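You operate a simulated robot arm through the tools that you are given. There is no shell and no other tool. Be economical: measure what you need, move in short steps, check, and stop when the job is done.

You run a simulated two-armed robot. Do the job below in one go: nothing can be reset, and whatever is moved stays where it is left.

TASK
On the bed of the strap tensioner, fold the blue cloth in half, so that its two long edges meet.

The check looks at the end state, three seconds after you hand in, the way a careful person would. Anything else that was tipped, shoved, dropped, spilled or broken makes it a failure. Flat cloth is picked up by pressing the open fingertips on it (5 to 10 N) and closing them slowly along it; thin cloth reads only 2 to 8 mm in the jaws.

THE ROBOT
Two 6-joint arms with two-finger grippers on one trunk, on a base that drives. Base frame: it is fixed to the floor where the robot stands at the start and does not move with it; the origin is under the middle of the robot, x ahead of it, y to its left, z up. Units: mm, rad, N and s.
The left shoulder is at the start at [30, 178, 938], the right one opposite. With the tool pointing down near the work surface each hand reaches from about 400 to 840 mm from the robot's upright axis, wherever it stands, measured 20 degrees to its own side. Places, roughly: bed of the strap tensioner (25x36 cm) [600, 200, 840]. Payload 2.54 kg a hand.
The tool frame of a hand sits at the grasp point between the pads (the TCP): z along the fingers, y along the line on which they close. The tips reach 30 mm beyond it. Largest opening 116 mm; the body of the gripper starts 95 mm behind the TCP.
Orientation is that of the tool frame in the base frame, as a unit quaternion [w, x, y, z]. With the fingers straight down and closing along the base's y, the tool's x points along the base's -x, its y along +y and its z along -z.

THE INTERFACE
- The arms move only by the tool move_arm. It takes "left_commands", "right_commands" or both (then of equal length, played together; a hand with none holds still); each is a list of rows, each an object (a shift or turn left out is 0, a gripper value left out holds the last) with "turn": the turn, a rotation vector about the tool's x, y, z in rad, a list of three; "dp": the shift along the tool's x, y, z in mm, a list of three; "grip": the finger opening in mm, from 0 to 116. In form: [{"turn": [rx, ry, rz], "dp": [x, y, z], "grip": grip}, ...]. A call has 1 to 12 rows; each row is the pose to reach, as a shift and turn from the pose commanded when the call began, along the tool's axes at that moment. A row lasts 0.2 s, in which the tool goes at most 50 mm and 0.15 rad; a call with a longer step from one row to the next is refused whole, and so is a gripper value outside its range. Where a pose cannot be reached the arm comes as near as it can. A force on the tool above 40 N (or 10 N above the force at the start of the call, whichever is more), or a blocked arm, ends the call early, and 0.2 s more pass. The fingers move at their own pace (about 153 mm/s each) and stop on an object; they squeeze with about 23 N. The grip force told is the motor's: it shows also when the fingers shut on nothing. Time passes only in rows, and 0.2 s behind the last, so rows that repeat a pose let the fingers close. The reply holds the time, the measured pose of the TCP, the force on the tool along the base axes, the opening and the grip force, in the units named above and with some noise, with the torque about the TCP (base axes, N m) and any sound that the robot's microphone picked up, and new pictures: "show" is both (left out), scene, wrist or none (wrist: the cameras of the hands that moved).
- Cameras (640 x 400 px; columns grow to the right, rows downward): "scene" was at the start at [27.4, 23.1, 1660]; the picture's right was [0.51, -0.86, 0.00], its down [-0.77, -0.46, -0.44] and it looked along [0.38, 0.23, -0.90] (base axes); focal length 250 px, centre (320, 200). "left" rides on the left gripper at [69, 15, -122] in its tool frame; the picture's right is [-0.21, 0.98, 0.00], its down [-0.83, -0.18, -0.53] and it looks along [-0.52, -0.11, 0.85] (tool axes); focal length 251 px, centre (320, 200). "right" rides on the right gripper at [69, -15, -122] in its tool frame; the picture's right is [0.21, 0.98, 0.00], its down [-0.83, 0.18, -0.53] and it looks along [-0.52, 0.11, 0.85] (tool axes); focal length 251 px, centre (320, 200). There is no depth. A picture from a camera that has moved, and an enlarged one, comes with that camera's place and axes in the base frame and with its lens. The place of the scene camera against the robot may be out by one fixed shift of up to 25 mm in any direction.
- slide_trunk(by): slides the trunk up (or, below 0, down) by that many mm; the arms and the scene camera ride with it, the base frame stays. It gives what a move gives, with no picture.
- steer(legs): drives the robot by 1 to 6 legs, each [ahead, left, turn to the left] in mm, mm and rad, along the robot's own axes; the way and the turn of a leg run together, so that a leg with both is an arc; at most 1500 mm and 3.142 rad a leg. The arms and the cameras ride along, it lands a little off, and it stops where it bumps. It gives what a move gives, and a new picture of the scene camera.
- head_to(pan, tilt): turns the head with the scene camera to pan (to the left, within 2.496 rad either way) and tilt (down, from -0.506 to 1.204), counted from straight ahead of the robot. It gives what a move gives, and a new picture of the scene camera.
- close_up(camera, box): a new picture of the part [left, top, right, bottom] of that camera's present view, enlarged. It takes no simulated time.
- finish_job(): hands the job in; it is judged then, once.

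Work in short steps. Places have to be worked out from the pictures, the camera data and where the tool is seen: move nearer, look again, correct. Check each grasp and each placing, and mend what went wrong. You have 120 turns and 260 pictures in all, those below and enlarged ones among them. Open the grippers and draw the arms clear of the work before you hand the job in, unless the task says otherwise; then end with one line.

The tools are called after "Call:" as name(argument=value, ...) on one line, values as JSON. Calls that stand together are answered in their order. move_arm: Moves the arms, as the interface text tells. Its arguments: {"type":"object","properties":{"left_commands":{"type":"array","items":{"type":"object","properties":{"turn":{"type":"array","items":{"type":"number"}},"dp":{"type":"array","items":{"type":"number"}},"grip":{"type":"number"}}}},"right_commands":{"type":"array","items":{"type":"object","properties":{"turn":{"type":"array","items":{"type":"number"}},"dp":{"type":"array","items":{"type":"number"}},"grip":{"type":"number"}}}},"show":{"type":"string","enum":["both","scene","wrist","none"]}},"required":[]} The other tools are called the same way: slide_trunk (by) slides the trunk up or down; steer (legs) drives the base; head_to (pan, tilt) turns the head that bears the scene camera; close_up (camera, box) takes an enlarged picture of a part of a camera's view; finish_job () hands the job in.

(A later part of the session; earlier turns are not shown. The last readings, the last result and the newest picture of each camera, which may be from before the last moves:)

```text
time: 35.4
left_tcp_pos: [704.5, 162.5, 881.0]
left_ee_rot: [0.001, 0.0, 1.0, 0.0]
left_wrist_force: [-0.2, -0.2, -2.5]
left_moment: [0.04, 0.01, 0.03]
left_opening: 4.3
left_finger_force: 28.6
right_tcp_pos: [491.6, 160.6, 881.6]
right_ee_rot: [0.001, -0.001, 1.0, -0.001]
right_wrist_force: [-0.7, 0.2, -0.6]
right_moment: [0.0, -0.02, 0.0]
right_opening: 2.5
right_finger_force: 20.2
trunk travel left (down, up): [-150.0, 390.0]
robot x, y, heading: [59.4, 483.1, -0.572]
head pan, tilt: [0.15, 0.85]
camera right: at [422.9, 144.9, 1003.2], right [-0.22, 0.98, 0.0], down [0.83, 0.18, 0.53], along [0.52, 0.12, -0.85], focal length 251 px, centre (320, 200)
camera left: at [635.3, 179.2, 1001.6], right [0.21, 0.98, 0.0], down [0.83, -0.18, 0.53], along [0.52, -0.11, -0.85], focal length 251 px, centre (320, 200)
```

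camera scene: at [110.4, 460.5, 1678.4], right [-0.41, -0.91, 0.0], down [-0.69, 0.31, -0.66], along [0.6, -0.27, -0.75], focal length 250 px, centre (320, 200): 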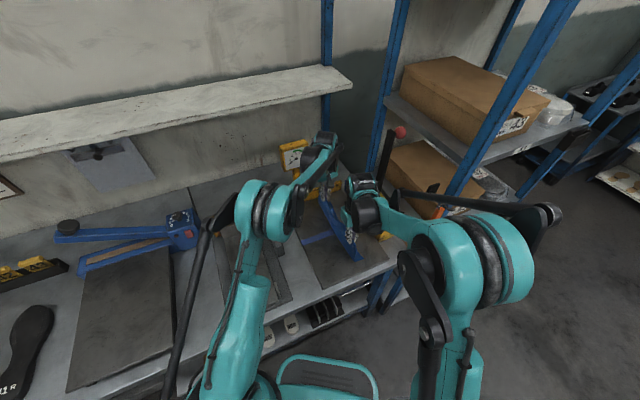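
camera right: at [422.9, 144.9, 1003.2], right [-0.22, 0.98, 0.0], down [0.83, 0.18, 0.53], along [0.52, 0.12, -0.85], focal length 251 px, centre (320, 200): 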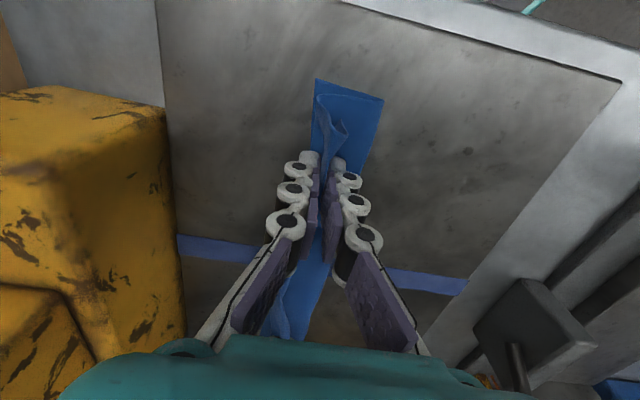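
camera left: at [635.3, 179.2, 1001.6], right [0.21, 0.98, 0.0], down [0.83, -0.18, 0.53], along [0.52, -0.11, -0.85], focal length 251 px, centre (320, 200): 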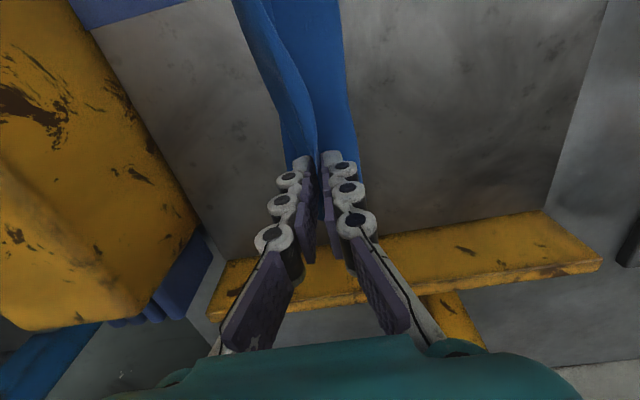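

The slack bulged to the -y side because I went over too early: the fold sits at y≈189, but it should be near 234. I lift back up and move to y≈236 at about 55 mm height to lay the lower half flat, then arc again.

Call:
move_arm(left_commands=[{"dp": [0, 2, -15]}, {"dp": [0, 8, -30]}, {"dp": [0, 18, -42]}, {"dp": [0, 30, -48]}, {"dp": [0, 42, -50]}, {"dp": [0, 54, -50]}, {"dp": [0, 65, -48]}, {"dp": [0, 74, -45]}, {"dp": [0, 74, -45]}], right_commands=[{"dp": [0, 2, -15]}, {"dp": [0, 8, -30]}, {"dp": [0, 18, -42]}, {"dp": [0, 30, -48]}, {"dp": [0, 42, -50]}, {"dp": [0, 54, -50]}, {"dp": [0, 65, -48]}, {"dp": [0, 74, -45]}, {"dp": [0, 74, -45]}], show="wrist")

```text
time: 37.4
left_tcp_pos: [703.8, 237.6, 925.4]
left_ee_rot: [0.0, 0.0, 1.0, -0.001]
left_wrist_force: [-0.2, 1.0, -0.9]
left_moment: [0.0, -0.04, 0.0]
left_opening: 2.7
left_finger_force: 20.9
right_tcp_pos: [491.3, 234.3, 925.2]
right_ee_rot: [0.001, -0.001, 1.0, 0.0]
right_wrist_force: [0.6, 0.6, -1.8]
right_moment: [-0.01, 0.0, 0.0]
right_opening: 4.3
right_finger_force: 24.7
trunk travel left (down, up): [-150.0, 390.0]
robot x, y, heading: [63.0, 481.4, -0.569]
head pan, tilt: [0.15, 0.85]
camera right: at [422.5, 219.8, 1047.2], right [-0.22, 0.98, 0.0], down [0.83, 0.18, 0.53], along [0.52, 0.12, -0.85], focal length 251 px, centre (320, 200)
camera left: at [634.0, 252.7, 1047.1], right [0.21, 0.98, 0.0], down [0.83, -0.18, 0.53], along [0.52, -0.11, -0.85], focal length 251 px, centre (320, 200)
```

right: 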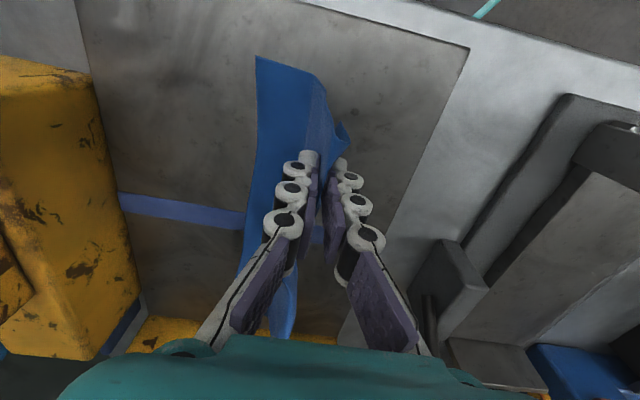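
left: 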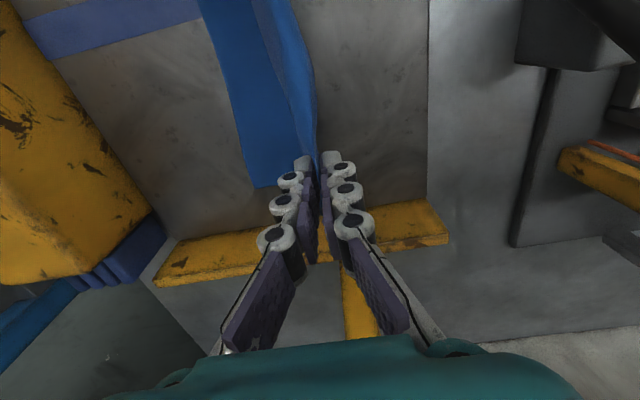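

The lower half slid a bit (its edge is now at y≈178 near, 169 far). The vertical jaw forces the loop the wrong way, so I tilt both hands 0.5 rad, tips toward +y. The sheet will then leave the jaws toward +y and roll naturally.

Call:
move_arm(left_commands=[{"turn": [-0.12, 0, 0], "dp": [0, 0, 0]}, {"turn": [-0.25, 0, 0], "dp": [0, 0, 0]}, {"turn": [-0.38, 0, 0], "dp": [0, 0, 0]}, {"turn": [-0.5, 0, 0], "dp": [0, 0, 0]}, {"turn": [-0.5, 0, 0], "dp": [0, 0, 0]}], right_commands=[{"turn": [-0.12, 0, 0], "dp": [0, 0, 0]}, {"turn": [-0.25, 0, 0], "dp": [0, 0, 0]}, {"turn": [-0.38, 0, 0], "dp": [0, 0, 0]}, {"turn": [-0.5, 0, 0], "dp": [0, 0, 0]}, {"turn": [-0.5, 0, 0], "dp": [0, 0, 0]}])

```text
time: 38.6
left_tcp_pos: [702.5, 236.8, 925.7]
left_ee_rot: [0.0, -0.001, 0.969, 0.248]
left_wrist_force: [0.0, 0.1, -1.2]
left_moment: [0.0, -0.03, 0.02]
left_opening: 2.7
left_finger_force: 20.8
right_tcp_pos: [491.2, 234.9, 925.1]
right_ee_rot: [0.0, 0.0, 0.969, 0.248]
right_wrist_force: [0.2, -1.6, 2.5]
right_moment: [-0.04, 0.0, -0.02]
right_opening: 1.4
right_finger_force: 23.0
trunk travel left (down, up): [-150.0, 390.0]
robot x, y, heading: [62.7, 485.3, -0.575]
head pan, tilt: [0.15, 0.85]
camera scene: at [109.9, 461.2, 1678.5], right [-0.41, -0.91, 0.0], down [-0.69, 0.31, -0.66], along [0.6, -0.27, -0.75], focal length 250 px, centre (320, 200)
camera right: at [422.4, 163.1, 1026.4], right [-0.22, 0.86, 0.47], down [0.83, -0.1, 0.56], along [0.52, 0.51, -0.69], focal length 251 px, centre (320, 200)
camera left: at [634.3, 192.9, 1039.0], right [0.21, 0.86, 0.47], down [0.83, -0.41, 0.38], along [0.52, 0.31, -0.8], focal length 251 px, centre (320, 200)
```

scene: 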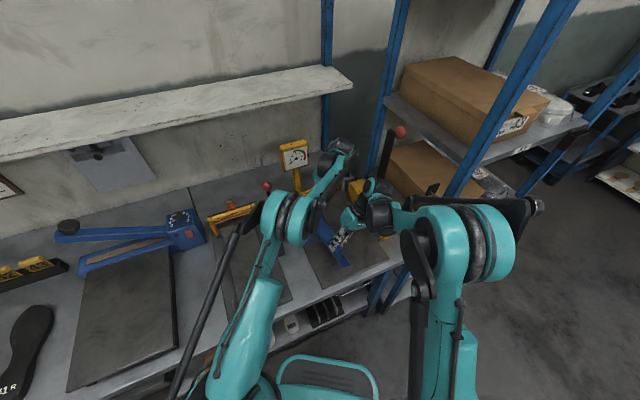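
right: 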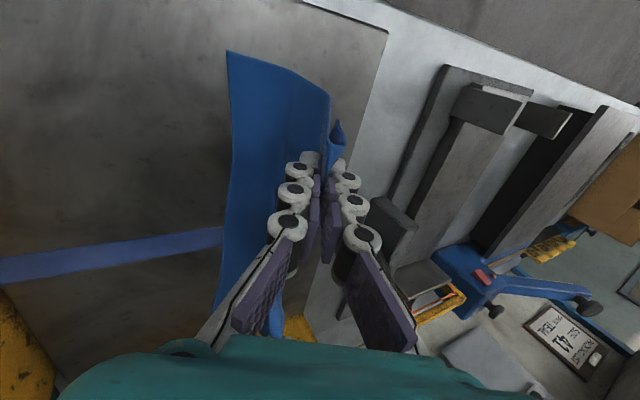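
left: 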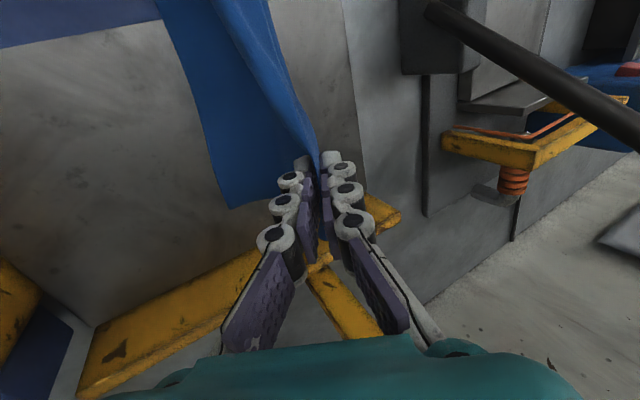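

Now the lower half lies from y≈196 to 282, with the loop turning up to the tips at (251, h 58), which is the geometry I wanted. I swing the tips down along the arc to y≈216, about 12 mm high.

Call:
move_arm(left_commands=[{"dp": [0, -7, 0.6], "turn": [-0.5, 0, 0]}], right_commands=[{"dp": [0, -7, 0.6], "turn": [-0.5, 0, 0]}], show="none")

```text
refused: row 1 steps farther than a row can; nothing moved
```

Turns are relative to the call's start pose, so I leave the turn out.

Call:
move_arm(left_commands=[{"dp": [0, -7, 0.6]}, {"dp": [0, -14.4, 1.3]}, {"dp": [0, -21, 3]}, {"dp": [0, -27.9, 5.3]}, {"dp": [0, -34.5, 8.5]}, {"dp": [0, -40.7, 11.9]}, {"dp": [0, -45, 15.5]}, {"dp": [0, -49, 18.8]}, {"dp": [0, -52, 22]}, {"dp": [0, -52, 22]}], right_commands=[{"dp": [0, -7, 0.6]}, {"dp": [0, -14.4, 1.3]}, {"dp": [0, -21, 3]}, {"dp": [0, -27.9, 5.3]}, {"dp": [0, -34.5, 8.5]}, {"dp": [0, -40.7, 11.9]}, {"dp": [0, -45, 15.5]}, {"dp": [0, -49, 18.8]}, {"dp": [0, -52, 22]}, {"dp": [0, -52, 22]}])

```text
time: 40.8
left_tcp_pos: [703.9, 201.2, 880.3]
left_ee_rot: [0.0, -0.001, 0.969, 0.248]
left_wrist_force: [0.3, -1.2, 2.2]
left_moment: [-0.01, 0.03, -0.04]
left_opening: 2.1
left_finger_force: 25.9
right_tcp_pos: [491.0, 199.8, 882.0]
right_ee_rot: [0.0, -0.001, 0.969, 0.248]
right_wrist_force: [-0.2, 0.7, -0.7]
right_moment: [0.01, -0.01, -0.01]
right_opening: 4.4
right_finger_force: 23.3
trunk travel left (down, up): [-150.0, 390.0]
robot x, y, heading: [62.6, 484.9, -0.574]
head pan, tilt: [0.15, 0.85]
camera scene: at [110.1, 460.5, 1678.5], right [-0.41, -0.91, 0.0], down [-0.69, 0.31, -0.66], along [0.6, -0.27, -0.75], focal length 250 px, centre (320, 200)
camera right: at [423.1, 127.7, 981.8], right [-0.22, 0.86, 0.47], down [0.83, -0.1, 0.56], along [0.52, 0.51, -0.69], focal length 251 px, centre (320, 200)
camera left: at [634.8, 157.3, 995.2], right [0.21, 0.86, 0.47], down [0.83, -0.41, 0.38], along [0.52, 0.31, -0.8], focal length 251 px, centre (320, 200)
```

scene: 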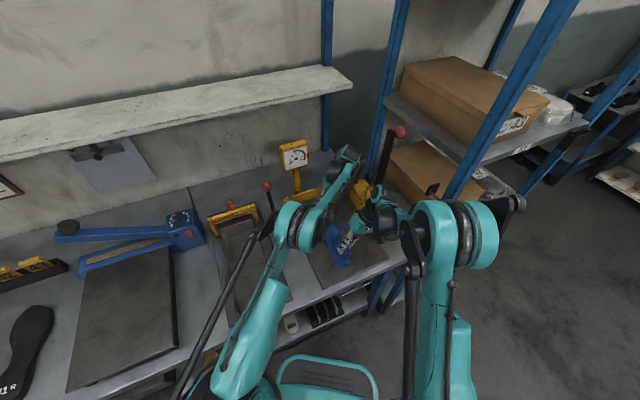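
right: 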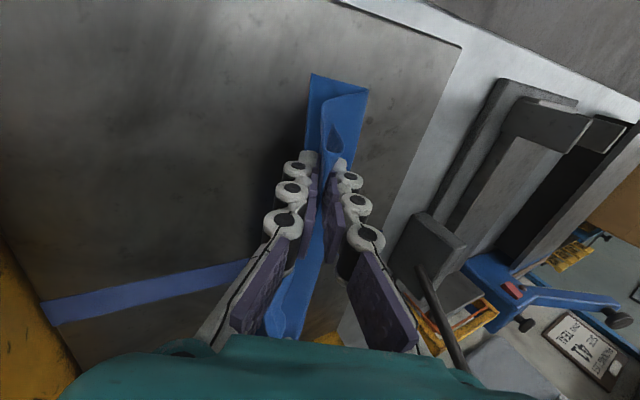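
left: 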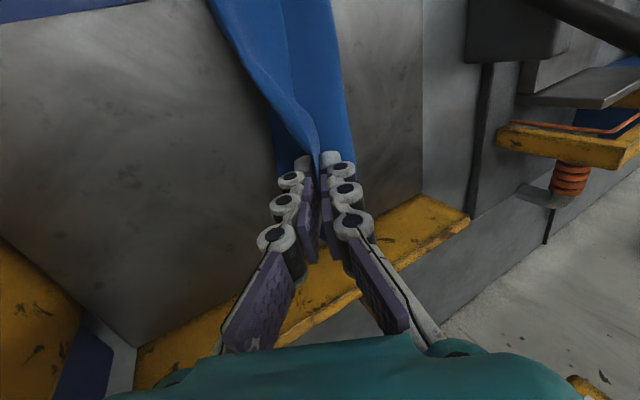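

Call:
close_up(camera="right", box=[240, 50, 440, 200])

Call:
close_up(camera="left", box=[180, 0, 400, 200])

```text
2.67 times, centred on (340, 125) of right
camera zoom: at [423.1, 127.7, 981.8], right [-0.22, 0.86, 0.47], down [0.83, -0.1, 0.56], along [0.52, 0.51, -0.69], focal length 670 px, centre (267, 400)
```

zoom: 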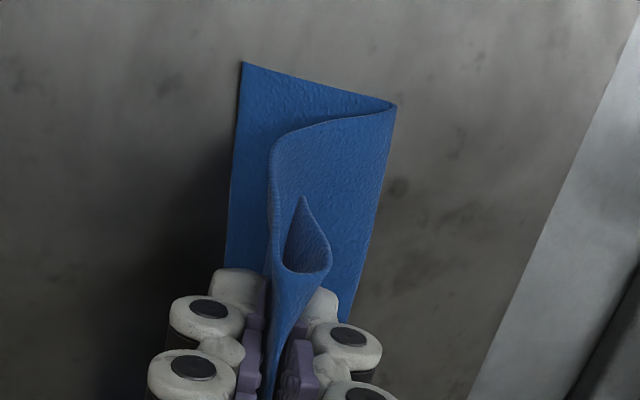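

```text
2.00 times, centred on (290, 100) of left
camera zoom: at [634.8, 157.3, 995.2], right [0.21, 0.86, 0.47], down [0.83, -0.41, 0.38], along [0.52, 0.31, -0.8], focal length 503 px, centre (380, 400)
```

zoom: 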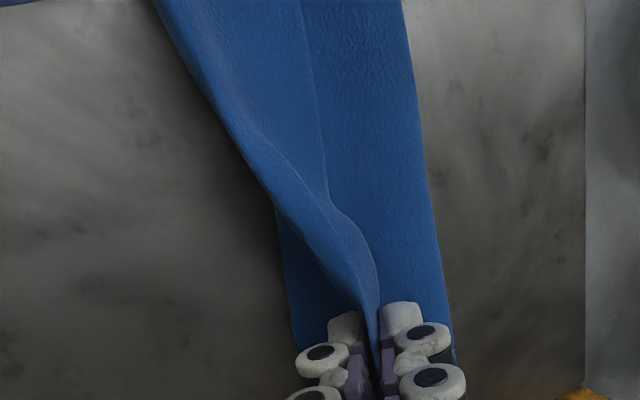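

The held hem is larger than I assumed: pinch-to-lower-edge is about 125 mm, so the pinch belongs near y≈255 with the fold at ≈289. I lift, tilt a bit more, move to y≈255 and come straight down, so the loop rolls out to +y.

Call:
move_arm(left_commands=[{"dp": [0, 8, -9]}, {"dp": [0, 16, -19], "turn": [-0.06, 0, 0]}, {"dp": [0, 27, -23], "turn": [-0.12, 0, 0]}, {"dp": [0, 37, -26], "turn": [-0.18, 0, 0]}, {"dp": [0, 50, -19], "turn": [-0.25, 0, 0]}, {"dp": [0, 48, -11], "turn": [-0.25, 0, 0]}, {"dp": [0, 45, -3], "turn": [-0.25, 0, 0]}, {"dp": [0, 41, 3], "turn": [-0.25, 0, 0]}, {"dp": [0, 37, 9], "turn": [-0.25, 0, 0]}, {"dp": [0, 33, 14], "turn": [-0.25, 0, 0]}, {"dp": [0, 30, 18.5], "turn": [-0.25, 0, 0]}, {"dp": [0, 30, 18.5], "turn": [-0.25, 0, 0]}], right_commands=[{"dp": [0, 8, -9]}, {"dp": [0, 16, -19], "turn": [-0.06, 0, 0]}, {"dp": [0, 27, -23], "turn": [-0.12, 0, 0]}, {"dp": [0, 37, -26], "turn": [-0.18, 0, 0]}, {"dp": [0, 50, -19], "turn": [-0.25, 0, 0]}, {"dp": [0, 48, -11], "turn": [-0.25, 0, 0]}, {"dp": [0, 45, -3], "turn": [-0.25, 0, 0]}, {"dp": [0, 41, 3], "turn": [-0.25, 0, 0]}, {"dp": [0, 37, 9], "turn": [-0.25, 0, 0]}, {"dp": [0, 33, 14], "turn": [-0.25, 0, 0]}, {"dp": [0, 30, 18.5], "turn": [-0.25, 0, 0]}, {"dp": [0, 30, 18.5], "turn": [-0.25, 0, 0]}])

Call:
close_up(camera="right", box=[240, 40, 440, 190])

Call:
close_up(camera="left", box=[180, 0, 400, 200])

```text
time: 43.4
left_tcp_pos: [719.9, 253.2, 877.6]
left_ee_rot: [0.02, 0.007, 0.938, 0.345]
left_wrist_force: [0.5, 0.0, -0.2]
left_moment: [0.0, -0.04, -0.01]
left_opening: 3.8
left_finger_force: 20.7
left hand out of reach, approached as far as the arm can: row 4, 5, 6, 7, 8, 9, 10, 11, 12
right_tcp_pos: [491.6, 235.4, 879.7]
right_ee_rot: [-0.001, -0.001, 0.931, 0.366]
right_wrist_force: [0.7, 0.9, -1.4]
right_moment: [-0.04, 0.02, 0.05]
right_opening: 4.0
right_finger_force: 29.9
trunk travel left (down, up): [-150.0, 390.0]
robot x, y, heading: [64.0, 481.9, -0.577]
head pan, tilt: [0.15, 0.85]
camera scene: at [110.2, 460.5, 1678.5], right [-0.41, -0.91, 0.0], down [-0.69, 0.31, -0.66], along [0.6, -0.27, -0.75], focal length 250 px, centre (320, 200)
camera right: at [423.1, 140.0, 959.1], right [-0.22, 0.71, 0.67], down [0.83, -0.23, 0.51], along [0.52, 0.66, -0.54], focal length 251 px, centre (320, 200)
camera left: at [645.4, 189.3, 977.6], right [0.21, 0.74, 0.64], down [0.8, -0.51, 0.32], along [0.56, 0.45, -0.7], focal length 251 px, centre (320, 200)
```

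scene: 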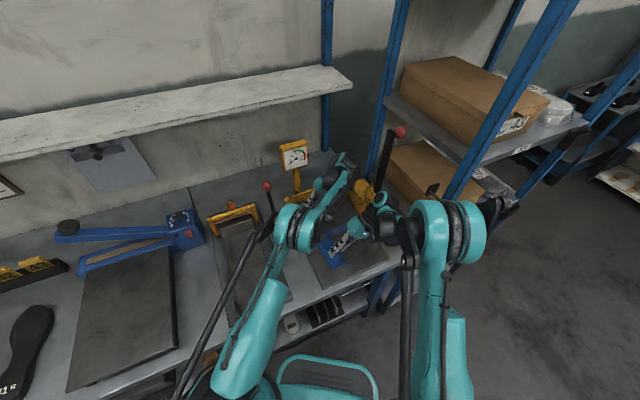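
right: 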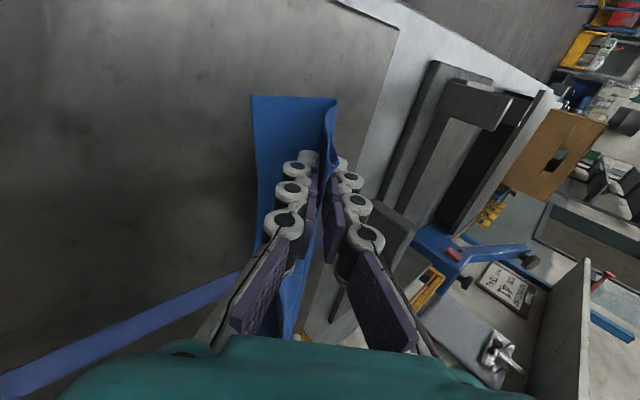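
left: 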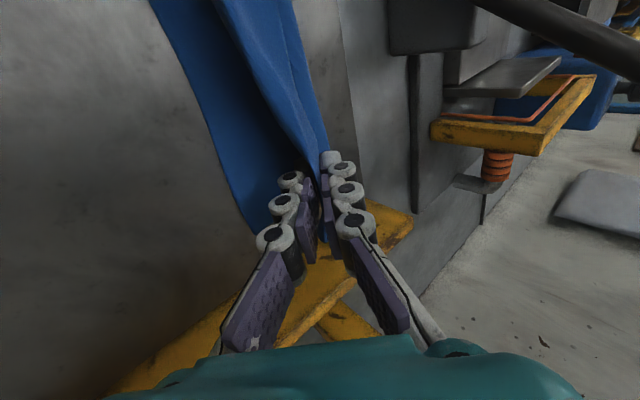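

```text
2.67 times, centred on (340, 115) of right
camera zoom: at [423.1, 140.0, 959.1], right [-0.22, 0.71, 0.67], down [0.83, -0.23, 0.51], along [0.52, 0.66, -0.54], focal length 670 px, centre (267, 427)
```

zoom: 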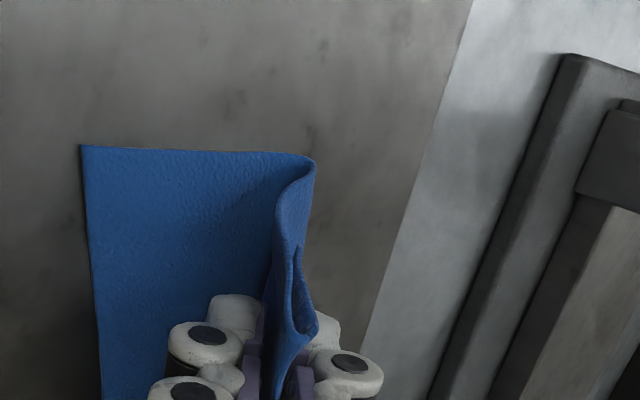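

```text
2.00 times, centred on (290, 100) of left
camera zoom: at [645.4, 189.3, 977.6], right [0.21, 0.74, 0.64], down [0.8, -0.51, 0.32], along [0.56, 0.45, -0.7], focal length 503 px, centre (380, 400)
```

zoom: 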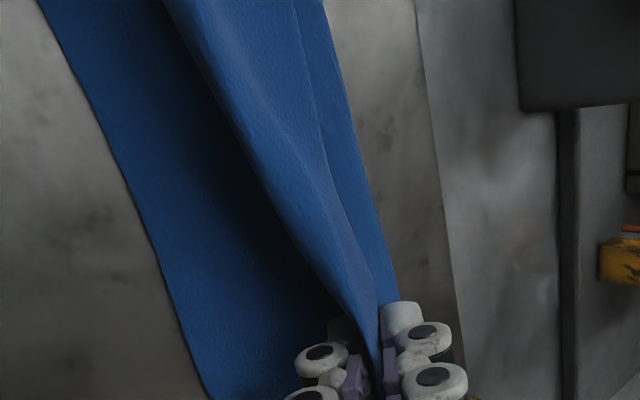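

The left arm reached its limit with this tilt, but the sheet now lies as a tidy "L": lower part y 210–276 at the near end, 218–297 at the far end. I push the right hand 12 mm further to +y, then open both jaws slightly.

Call:
move_arm(right_commands=[{"dp": [0, 4, 4]}, {"dp": [0, 8.8, 8.2]}, {"dp": [0, 8.8, 8.2]}], show="none")

Call:
move_arm(left_commands=[{"grip": 8}, {"grip": 16}, {"grip": 16}, {"grip": 16}], right_commands=[{"grip": 8}, {"grip": 16}, {"grip": 16}, {"grip": 16}], show="wrist")

```text
time: 44.2
left_tcp_pos: [719.3, 254.8, 877.7]
left_ee_rot: [0.019, 0.008, 0.938, 0.345]
left_wrist_force: [1.5, 0.9, -0.7]
left_moment: [-0.02, 0.01, -0.02]
left_opening: 2.8
left_finger_force: 20.7
right_tcp_pos: [490.7, 246.3, 878.9]
right_ee_rot: [0.0, -0.001, 0.93, 0.367]
right_wrist_force: [1.0, -0.7, -0.2]
right_moment: [-0.06, 0.03, 0.03]
right_opening: 3.9
right_finger_force: 30.0
trunk travel left (down, up): [-150.0, 390.0]
robot x, y, heading: [59.3, 485.0, -0.573]
head pan, tilt: [0.15, 0.85]
```

```text
time: 45.2
left_tcp_pos: [719.8, 253.7, 878.5]
left_ee_rot: [0.02, 0.008, 0.939, 0.344]
left_wrist_force: [0.1, -0.6, 0.3]
left_moment: [-0.04, 0.0, -0.02]
left_opening: 15.8
left_finger_force: 0.0
right_tcp_pos: [491.5, 245.6, 880.2]
right_ee_rot: [0.0, 0.0, 0.93, 0.366]
right_wrist_force: [-0.1, -0.6, -0.6]
right_moment: [-0.01, 0.01, 0.01]
right_opening: 16.1
right_finger_force: 0.1
trunk travel left (down, up): [-150.0, 390.0]
robot x, y, heading: [58.0, 482.8, -0.579]
head pan, tilt: [0.15, 0.85]
camera right: at [423.0, 151.8, 959.0], right [-0.22, 0.71, 0.67], down [0.83, -0.23, 0.51], along [0.52, 0.66, -0.54], focal length 251 px, centre (320, 200)
camera left: at [645.6, 189.1, 977.6], right [0.21, 0.74, 0.64], down [0.8, -0.51, 0.32], along [0.56, 0.45, -0.7], focal length 251 px, centre (320, 200)
```

right: 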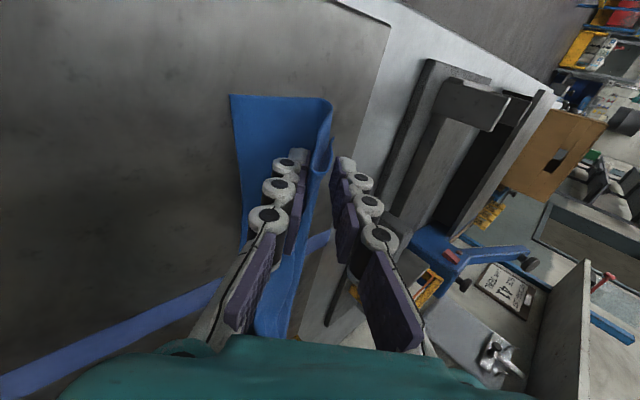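
left: 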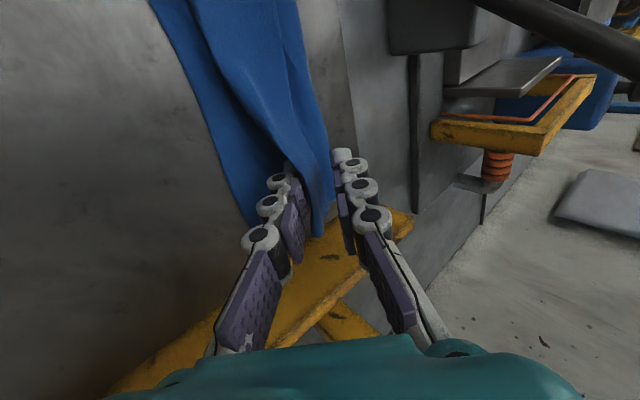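

Released; the hem is opening up. I withdraw both hands back along their fingers.

Call:
move_arm(left_commands=[{"dp": [0, 0, -15]}, {"dp": [0, 0, -35]}, {"dp": [0, 0, -60]}, {"dp": [0, 0, -90]}, {"dp": [0, 0, -90]}], right_commands=[{"dp": [0, 0, -15]}, {"dp": [0, 0, -35]}, {"dp": [0, 0, -60]}, {"dp": [0, 0, -90]}, {"dp": [0, 0, -90]}])

```text
time: 46.4
left_tcp_pos: [723.8, 199.3, 945.3]
left_ee_rot: [0.028, 0.011, 0.941, 0.336]
left_wrist_force: [-0.7, 0.4, 0.3]
left_moment: [0.0, 0.0, 0.02]
left_opening: 15.9
left_finger_force: 0.2
left hand out of reach, approached as far as the arm can: row 3, 4, 5
right_tcp_pos: [491.5, 185.8, 946.8]
right_ee_rot: [0.0, -0.001, 0.93, 0.367]
right_wrist_force: [-0.5, 0.1, 0.2]
right_moment: [0.01, 0.02, -0.03]
right_opening: 15.8
right_finger_force: 0.1
trunk travel left (down, up): [-150.0, 390.0]
robot x, y, heading: [60.8, 485.3, -0.572]
head pan, tilt: [0.15, 0.85]
camera scene: at [110.6, 461.1, 1678.4], right [-0.41, -0.91, 0.0], down [-0.69, 0.31, -0.66], along [0.6, -0.27, -0.75], focal length 250 px, centre (320, 200)
camera right: at [423.2, 91.1, 1026.5], right [-0.22, 0.71, 0.67], down [0.83, -0.23, 0.51], along [0.52, 0.66, -0.54], focal length 251 px, centre (320, 200)
camera left: at [646.4, 138.7, 1045.9], right [0.22, 0.75, 0.63], down [0.79, -0.51, 0.34], along [0.57, 0.43, -0.7], focal length 251 px, centre (320, 200)
```

scene: 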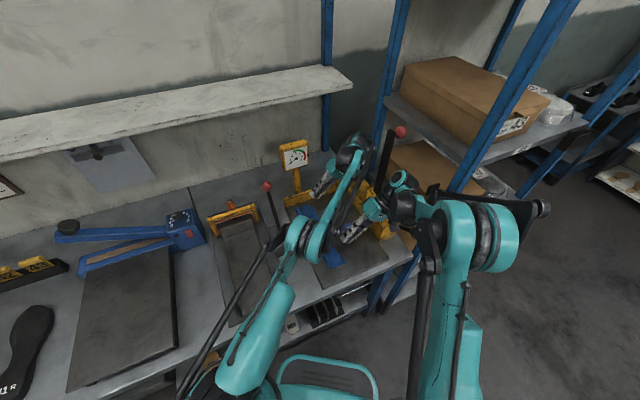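
right: 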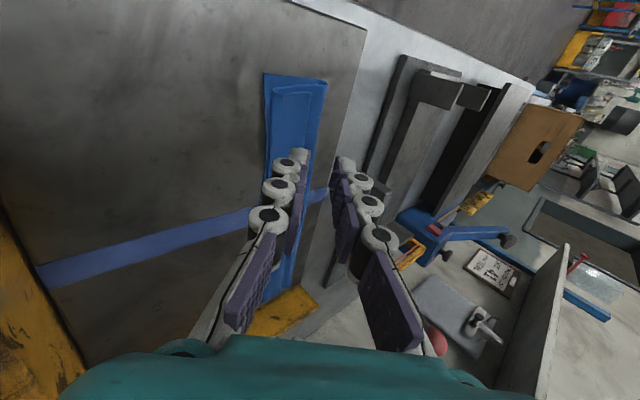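
left: 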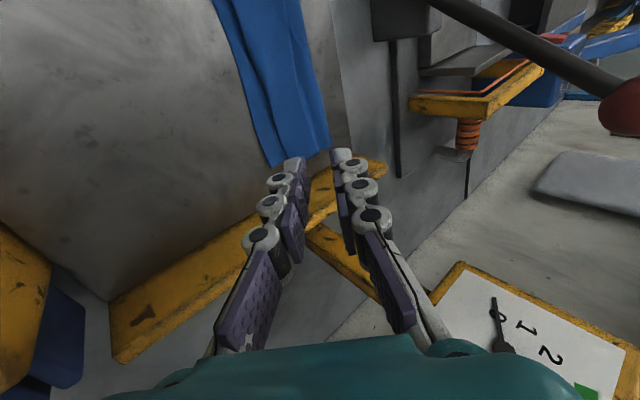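

The upper half has fallen nicely over the lower. I raise the trunk 150 to clear the work, then look.

Call:
slide_trunk(by=150)

Call:
move_arm(left_commands=[{"turn": [0.12, 0, 0], "dp": [15, 0, 0]}, {"turn": [0.24, 0, 0], "dp": [30, 0, 0]}, {"turn": [0.36, 0, 0], "dp": [45, 0, 0]}, {"turn": [0.48, 0, 0], "dp": [60, 0, 0]}, {"turn": [0.6, 0, 0], "dp": [75, 0, 0]}, {"turn": [0.7, 0, 0], "dp": [90, 0, 0]}, {"turn": [0.75, 0, 0], "dp": [90, 0, 0]}, {"turn": [0.75, 0, 0], "dp": [90, 0, 0]}], right_commands=[{"turn": [0.12, 0, 0], "dp": [5, 0, 0]}, {"turn": [0.24, 0, 0], "dp": [10, 0, 0]}, {"turn": [0.36, 0, 0], "dp": [15, 0, 0]}, {"turn": [0.48, 0, 0], "dp": [20, 0, 0]}, {"turn": [0.6, 0, 0], "dp": [25, 0, 0]}, {"turn": [0.7, 0, 0], "dp": [30, 0, 0]}, {"turn": [0.75, 0, 0], "dp": [30, 0, 0]}, {"turn": [0.75, 0, 0], "dp": [30, 0, 0]}])

```text
time: 48.1
left_tcp_pos: [723.1, 200.2, 1095.7]
left_ee_rot: [0.028, 0.011, 0.941, 0.337]
left_wrist_force: [0.2, -0.1, -0.4]
left_moment: [0.01, -0.04, 0.02]
left_opening: 16.0
left_finger_force: 0.1
right_tcp_pos: [491.7, 184.2, 1098.2]
right_ee_rot: [0.0, -0.001, 0.93, 0.366]
right_wrist_force: [0.4, 0.2, 0.4]
right_moment: [0.0, -0.02, 0.02]
right_opening: 15.9
right_finger_force: 0.0
trunk travel left (down, up): [-300.0, 240.0]
robot x, y, heading: [59.8, 486.1, -0.573]
head pan, tilt: [0.15, 0.85]
```

```text
time: 49.9
left_tcp_pos: [633.3, 203.5, 1091.5]
left_ee_rot: [0.023, 0.021, 0.999, -0.032]
left_wrist_force: [0.1, 0.8, 0.1]
left_moment: [0.01, -0.02, -0.03]
left_opening: 16.0
left_finger_force: 0.0
right_tcp_pos: [460.8, 185.9, 1096.2]
right_ee_rot: [0.0, -0.001, 1.0, -0.001]
right_wrist_force: [-0.7, -0.1, -0.1]
right_moment: [0.04, 0.01, -0.01]
right_opening: 15.7
right_finger_force: 0.0
trunk travel left (down, up): [-300.0, 240.0]
robot x, y, heading: [63.1, 486.6, -0.567]
head pan, tilt: [0.15, 0.85]
camera scene: at [110.0, 460.2, 1828.4], right [-0.41, -0.91, 0.0], down [-0.69, 0.31, -0.66], along [0.6, -0.27, -0.75], focal length 250 px, centre (320, 200)
camera right: at [392.4, 170.6, 1219.3], right [-0.22, 0.98, 0.0], down [0.83, 0.18, 0.53], along [0.52, 0.11, -0.85], focal length 251 px, centre (320, 200)
camera left: at [559.4, 230.5, 1208.7], right [0.26, 0.97, -0.05], down [0.79, -0.18, 0.58], along [0.55, -0.19, -0.81], focal length 251 px, centre (320, 200)
```

scene: 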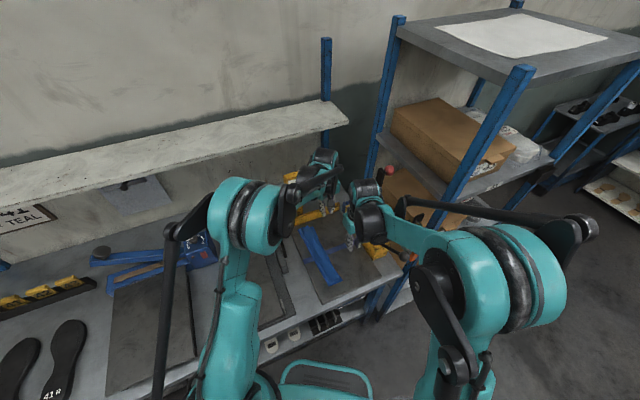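
right: 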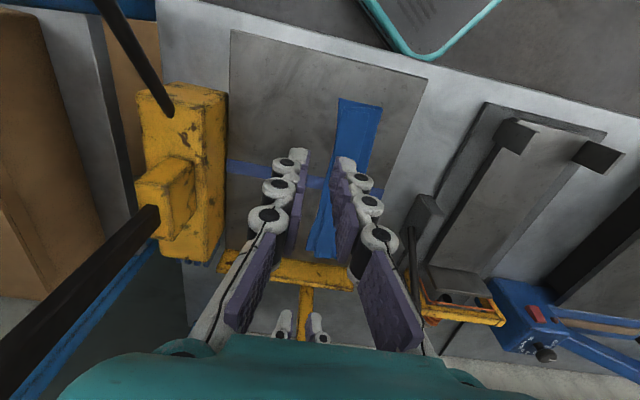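
left: 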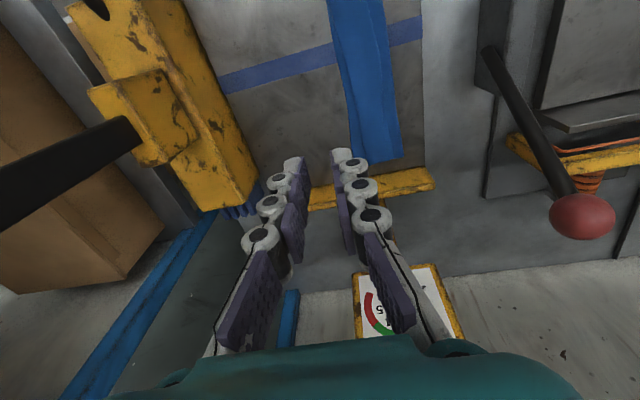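

I take close-ups to judge the fold.

Call:
close_up(camera="right", box=[280, 80, 420, 270])

Call:
close_up(camera="left", box=[300, 0, 440, 190])

Call:
close_up(camera="scene", box=[270, 200, 400, 310])

```text
2.11 times, centred on (350, 175) of right
camera zoom: at [392.4, 170.6, 1219.3], right [-0.22, 0.98, 0.0], down [0.83, 0.18, 0.53], along [0.52, 0.11, -0.85], focal length 529 px, centre (257, 253)
```

zoom: 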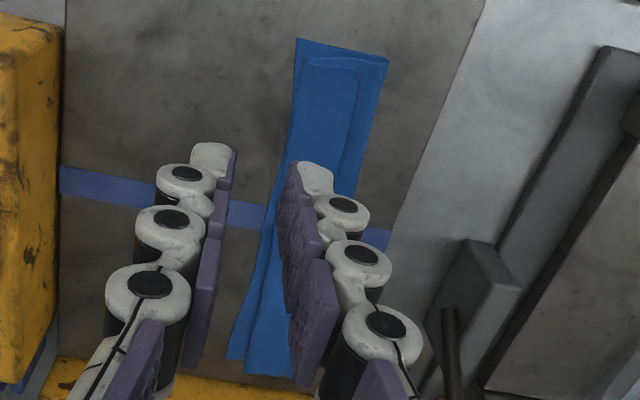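

```text
2.11 times, centred on (370, 95) of left
camera zoom: at [559.4, 230.5, 1208.7], right [0.26, 0.97, -0.05], down [0.79, -0.18, 0.58], along [0.55, -0.19, -0.81], focal length 529 px, centre (215, 421)
```

zoom: 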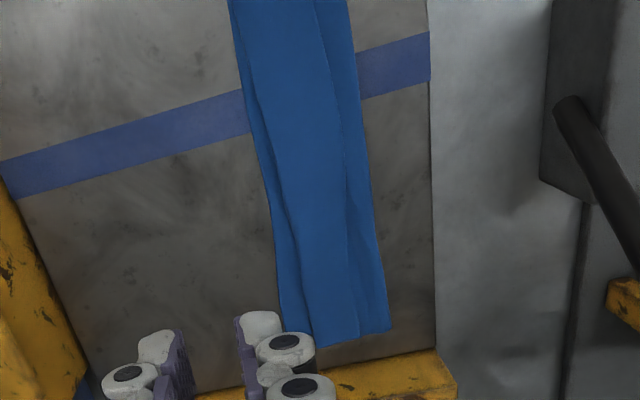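

```text
3.64 times, centred on (335, 255) of scene
camera zoom: at [110.0, 460.2, 1828.4], right [-0.41, -0.91, 0.0], down [-0.69, 0.31, -0.66], along [0.6, -0.27, -0.75], focal length 909 px, centre (266, 0)
```

zoom: 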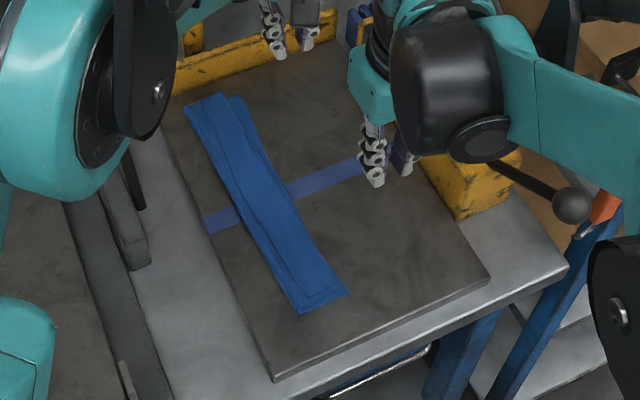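

The cloth is now a strip: lower half 210–274 at the near end (222–289 far), with the upper half on it and a hem of about 40–47 mm folded back on top (hem edge at y≈258 near, 273 far). I regrasp that hem close to its edge, so I can lay it out properly. First I align both hands above it, at x=500 and x=670.

Call:
move_arm(left_commands=[{"dp": [-18, 26, 0], "turn": [-0.033, 0.022, -0.057], "grip": 20}, {"dp": [-37, 51, 0], "turn": [-0.066, 0.044, -0.114], "grip": 20}, {"dp": [-37, 51, 0], "turn": [-0.066, 0.044, -0.114], "grip": 20}], right_commands=[{"dp": [-19, 28, 0], "turn": [0, 0, -0.035], "grip": 20}, {"dp": [-39, 56, 0], "turn": [0, 0, -0.07], "grip": 20}, {"dp": [-39, 56, 0], "turn": [0, 0, -0.07], "grip": 20}], show="none")

Call:
slide_trunk(by=-150)

Call:
close_up(camera="right", box=[200, 40, 440, 220])

Call:
close_up(camera="left", box=[200, 0, 440, 220])

```text
time: 50.7
left_tcp_pos: [672.8, 253.5, 1092.5]
left_ee_rot: [0.0, -0.037, 0.999, 0.001]
left_wrist_force: [0.4, -0.4, 0.8]
left_moment: [0.01, -0.02, 0.0]
left_opening: 19.9
left_finger_force: 0.0
right_tcp_pos: [498.7, 239.2, 1097.3]
right_ee_rot: [0.0, -0.036, 0.999, 0.0]
right_wrist_force: [-0.4, -0.6, 0.3]
right_moment: [0.05, -0.05, -0.02]
right_opening: 19.7
right_finger_force: 0.1
trunk travel left (down, up): [-300.0, 240.0]
robot x, y, heading: [61.2, 485.5, -0.568]
head pan, tilt: [0.15, 0.85]
```

```text
time: 52.5
left_tcp_pos: [672.1, 254.2, 942.1]
left_ee_rot: [-0.001, -0.037, 0.999, 0.001]
left_wrist_force: [0.2, 1.1, -0.7]
left_moment: [0.02, -0.02, 0.03]
left_opening: 20.1
left_finger_force: 0.1
right_tcp_pos: [499.1, 239.5, 946.6]
right_ee_rot: [0.0, -0.036, 0.999, 0.0]
right_wrist_force: [0.5, 0.4, 0.3]
right_moment: [0.02, 0.02, 0.0]
right_opening: 19.9
right_finger_force: 0.1
trunk travel left (down, up): [-150.0, 390.0]
robot x, y, heading: [60.2, 482.8, -0.574]
head pan, tilt: [0.15, 0.85]
```

```text
2.22 times, centred on (320, 130) of right
camera zoom: at [432.3, 219.7, 1068.8], right [-0.28, 0.96, 0.0], down [0.81, 0.24, 0.53], along [0.51, 0.15, -0.85], focal length 559 px, centre (320, 356)
```

zoom: 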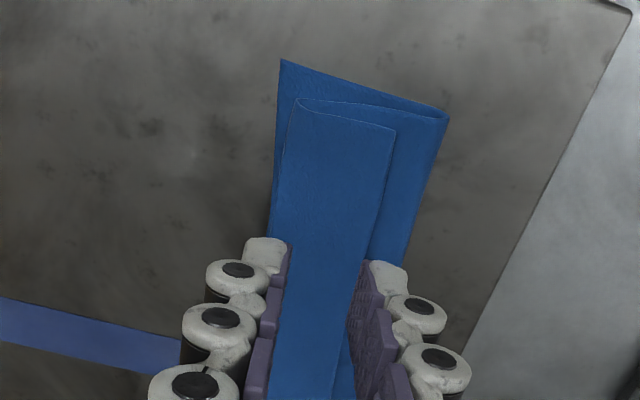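

```text
1.82 times, centred on (320, 110) of left
camera zoom: at [603.0, 265.0, 1063.5], right [0.14, 0.99, 0.0], down [0.84, -0.12, 0.53], along [0.53, -0.08, -0.85], focal length 457 px, centre (320, 364)
```

zoom: 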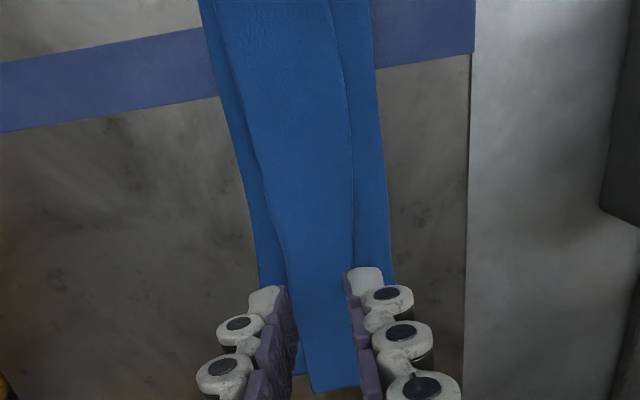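

The view is clear: the hem edge is at y≈261 for x=500 and ≈270 for x=670. I set the hand centres about 20 mm inside it and go down to just above the cloth.

Call:
move_arm(left_commands=[{"dp": [0, -4, 30]}, {"dp": [0, -4, 50]}, {"dp": [0, -4, 60]}, {"dp": [0, -4, 60]}], right_commands=[{"dp": [0, 2, 32]}, {"dp": [0, 2, 54]}, {"dp": [0, 2, 64]}, {"dp": [0, 2, 64]}], show="wrist")

```text
time: 53.5
left_tcp_pos: [674.7, 250.6, 880.1]
left_ee_rot: [-0.001, -0.036, 0.999, 0.0]
left_wrist_force: [0.4, 0.1, 0.1]
left_moment: [-0.02, 0.02, 0.0]
left_opening: 19.9
left_finger_force: 0.0
right_tcp_pos: [499.2, 241.7, 881.1]
right_ee_rot: [0.001, -0.035, 0.999, 0.001]
right_wrist_force: [-0.4, -0.1, -0.2]
right_moment: [-0.02, -0.03, 0.02]
right_opening: 19.9
right_finger_force: 0.0
trunk travel left (down, up): [-150.0, 390.0]
robot x, y, heading: [61.5, 486.2, -0.572]
head pan, tilt: [0.15, 0.85]
camera right: at [432.5, 220.8, 1003.2], right [-0.28, 0.96, 0.0], down [0.81, 0.24, 0.53], along [0.51, 0.15, -0.85], focal length 251 px, centre (320, 200)
camera left: at [604.0, 261.9, 1002.9], right [0.14, 0.99, 0.0], down [0.84, -0.12, 0.53], along [0.53, -0.08, -0.85], focal length 251 px, centre (320, 200)
```

right: 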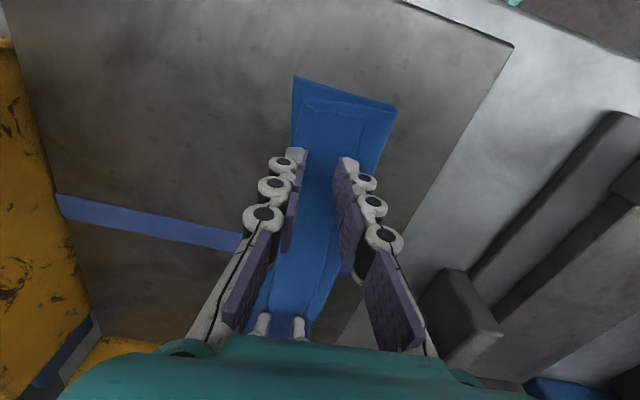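
left: 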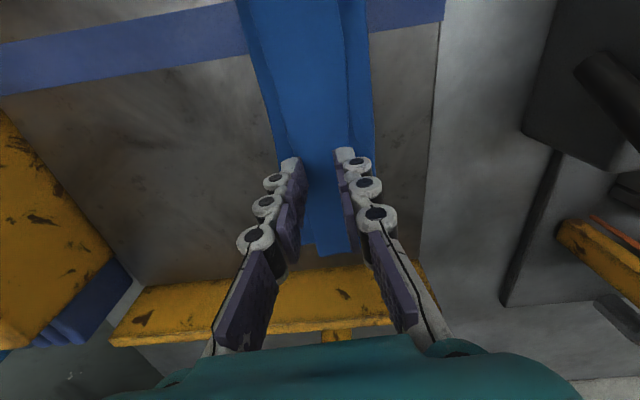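

The tips straddle the hem as intended. I step down to contact.

Call:
move_arm(left_commands=[{"dp": [0, 0, 2]}, {"dp": [0, 0, 4]}, {"dp": [0, 0, 4]}], right_commands=[{"dp": [0, 0, 2]}, {"dp": [0, 0, 4.5]}, {"dp": [0, 0, 4.5]}], show="none")

Call:
move_arm(left_commands=[{"dp": [0, 0, 1]}, {"dp": [0, 0, 1]}], right_commands=[{"dp": [0, 0, 1]}, {"dp": [0, 0, 1]}], show="none")

```text
time: 54.3
left_tcp_pos: [672.3, 249.7, 876.8]
left_ee_rot: [-0.001, -0.036, 0.999, 0.001]
left_wrist_force: [0.0, -0.1, 0.4]
left_moment: [-0.01, 0.03, 0.05]
left_opening: 20.2
left_finger_force: 0.1
right_tcp_pos: [499.5, 240.8, 877.2]
right_ee_rot: [0.0, -0.035, 0.999, 0.0]
right_wrist_force: [-0.3, 0.1, 0.5]
right_moment: [0.02, -0.02, -0.03]
right_opening: 20.3
right_finger_force: 0.1
trunk travel left (down, up): [-150.0, 390.0]
robot x, y, heading: [64.1, 486.8, -0.574]
head pan, tilt: [0.15, 0.85]
```

```text
time: 54.9
left_tcp_pos: [672.8, 249.6, 876.1]
left_ee_rot: [-0.002, -0.036, 0.999, 0.001]
left_wrist_force: [-0.1, 0.7, -0.3]
left_moment: [0.01, -0.05, 0.0]
left_opening: 19.8
left_finger_force: 0.1
right_tcp_pos: [500.1, 240.1, 876.5]
right_ee_rot: [0.0, -0.036, 0.999, 0.001]
right_wrist_force: [-0.2, 0.2, 0.2]
right_moment: [0.02, -0.05, -0.01]
right_opening: 20.1
right_finger_force: 0.0
trunk travel left (down, up): [-150.0, 390.0]
robot x, y, heading: [58.9, 484.8, -0.572]
head pan, tilt: [0.15, 0.85]
```

No contact yet; I go on another 1.5 mm.

Call:
move_arm(left_commands=[{"dp": [0, 0, 1.5]}, {"dp": [0, 0, 1.5]}], right_commands=[{"dp": [0, 0, 1.5]}, {"dp": [0, 0, 1.5]}], show="none")

Call:
move_arm(left_commands=[{"dp": [0, 0, 0.7]}, {"dp": [0, 0, 0.7]}], right_commands=[{"dp": [0, 0, 0.7]}, {"dp": [0, 0, 0.7]}], show="none")

```text
time: 55.5
left_tcp_pos: [673.7, 249.9, 874.0]
left_ee_rot: [-0.001, -0.036, 0.999, 0.001]
left_wrist_force: [0.4, 0.2, 0.9]
left_moment: [-0.05, 0.02, 0.05]
left_opening: 19.8
left_finger_force: 0.1
right_tcp_pos: [499.0, 242.1, 876.5]
right_ee_rot: [0.0, -0.036, 0.999, 0.0]
right_wrist_force: [-0.5, 0.8, -0.5]
right_moment: [0.0, -0.02, -0.01]
right_opening: 20.1
right_finger_force: 0.0
trunk travel left (down, up): [-150.0, 390.0]
robot x, y, heading: [61.0, 486.2, -0.57]
head pan, tilt: [0.15, 0.85]
```

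```text
time: 56.1
left_tcp_pos: [674.2, 249.8, 874.0]
left_ee_rot: [0.0, -0.036, 0.999, 0.001]
left_wrist_force: [-0.8, 0.8, -0.2]
left_moment: [-0.01, 0.0, -0.03]
left_opening: 20.1
left_finger_force: 0.1
right_tcp_pos: [498.8, 241.0, 874.2]
right_ee_rot: [0.0, -0.036, 0.999, 0.0]
right_wrist_force: [0.1, 0.1, 0.3]
right_moment: [0.01, 0.01, 0.0]
right_opening: 20.0
right_finger_force: 0.0
trunk travel left (down, up): [-150.0, 390.0]
robot x, y, heading: [59.9, 486.2, -0.567]
head pan, tilt: [0.15, 0.85]
```

Still no load at TCP ≈874 (single-layer contact was ≈871). I continue in small steps.

Call:
move_arm(left_commands=[{"dp": [0, 0, 0.8]}, {"dp": [0, 0, 0.8]}], right_commands=[{"dp": [0, 0, 0.8]}, {"dp": [0, 0, 0.8]}], show="none")

Call:
move_arm(left_commands=[{"dp": [0, 0, 0.6]}, {"dp": [0, 0, 0.6]}], right_commands=[{"dp": [0, 0, 0.6]}, {"dp": [0, 0, 0.6]}], show="none")

```text
time: 56.7
left_tcp_pos: [672.9, 248.9, 873.2]
left_ee_rot: [-0.001, -0.036, 0.999, 0.002]
left_wrist_force: [0.5, 0.5, 0.8]
left_moment: [-0.03, -0.01, 0.01]
left_opening: 20.0
left_finger_force: 0.0
right_tcp_pos: [499.1, 241.4, 872.7]
right_ee_rot: [0.0, -0.036, 0.999, 0.0]
right_wrist_force: [0.0, 0.1, -0.4]
right_moment: [0.01, 0.01, 0.01]
right_opening: 20.2
right_finger_force: 0.0
trunk travel left (down, up): [-150.0, 390.0]
robot x, y, heading: [61.2, 488.3, -0.573]
head pan, tilt: [0.15, 0.85]
```

```text
time: 57.3
left_tcp_pos: [672.9, 249.8, 872.9]
left_ee_rot: [-0.001, -0.036, 0.999, 0.002]
left_wrist_force: [0.7, -0.3, 1.1]
left_moment: [0.03, 0.02, 0.0]
left_opening: 20.2
left_finger_force: 0.1
right_tcp_pos: [498.8, 243.4, 873.0]
right_ee_rot: [-0.001, -0.036, 0.999, 0.0]
right_wrist_force: [0.2, -0.5, 1.5]
right_moment: [-0.03, -0.02, 0.0]
right_opening: 20.0
right_finger_force: 0.1
trunk travel left (down, up): [-150.0, 390.0]
robot x, y, heading: [59.7, 489.6, -0.574]
head pan, tilt: [0.15, 0.85]
```

Call:
move_arm(left_commands=[{"dp": [0, 0, 0.5]}, {"dp": [0, 0, 0.5]}], right_commands=[{"dp": [0, 0, 0.5]}, {"dp": [0, 0, 0.5]}], show="none")

Call:
move_arm(left_commands=[{"dp": [0, 0, 0.4]}, {"dp": [0, 0, 0.4]}], right_commands=[{"dp": [0, 0, 0.4]}, {"dp": [0, 0, 0.4]}], show="wrist")

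```text
time: 57.9
left_tcp_pos: [673.1, 250.9, 873.5]
left_ee_rot: [0.0, -0.037, 0.999, 0.0]
left_wrist_force: [-0.1, -0.3, 3.3]
left_moment: [0.04, 0.0, 0.01]
left_opening: 19.8
left_finger_force: 0.0
right_tcp_pos: [499.2, 241.0, 873.6]
right_ee_rot: [0.0, -0.035, 0.999, -0.001]
right_wrist_force: [1.0, -1.1, 1.4]
right_moment: [0.0, 0.01, 0.05]
right_opening: 19.9
right_finger_force: 0.1
trunk travel left (down, up): [-150.0, 390.0]
robot x, y, heading: [57.9, 486.4, -0.575]
head pan, tilt: [0.15, 0.85]
```

```text
time: 58.5
left_tcp_pos: [673.4, 250.2, 872.9]
left_ee_rot: [0.0, -0.037, 0.999, 0.001]
left_wrist_force: [-1.2, 1.1, 4.9]
left_moment: [0.09, 0.06, 0.01]
left_opening: 19.8
left_finger_force: 0.0
right_tcp_pos: [499.8, 241.4, 872.7]
right_ee_rot: [-0.001, -0.036, 0.999, 0.0]
right_wrist_force: [-0.1, -0.1, 2.2]
right_moment: [-0.04, 0.01, 0.0]
right_opening: 19.7
right_finger_force: 0.0
trunk travel left (down, up): [-150.0, 390.0]
robot x, y, heading: [60.8, 487.8, -0.574]
head pan, tilt: [0.15, 0.85]
camera right: at [431.7, 222.3, 994.7], right [-0.28, 0.96, 0.0], down [0.81, 0.24, 0.53], along [0.51, 0.15, -0.85], focal length 251 px, centre (320, 200)
camera left: at [603.2, 260.8, 993.6], right [0.14, 0.99, 0.0], down [0.84, -0.12, 0.53], along [0.53, -0.08, -0.85], focal length 251 px, centre (320, 200)
```

right: 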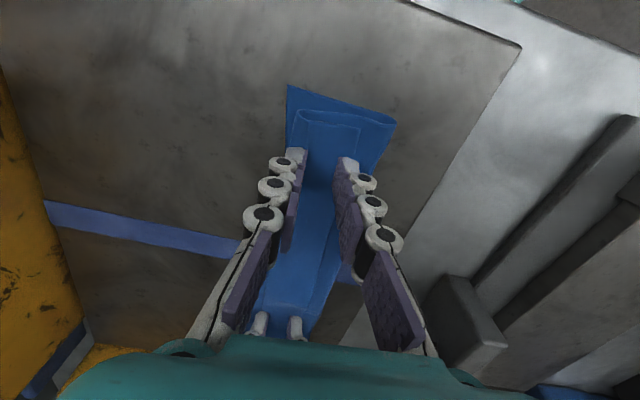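
left: 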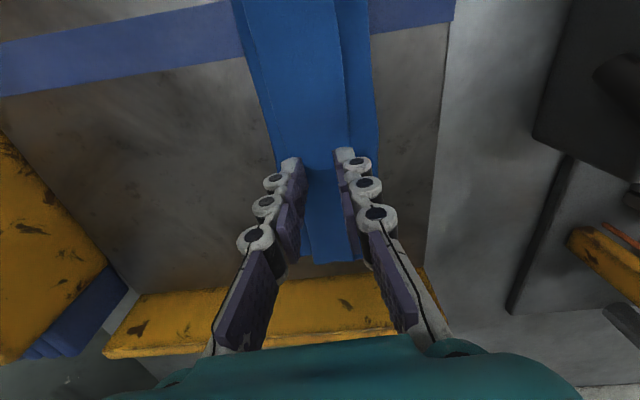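

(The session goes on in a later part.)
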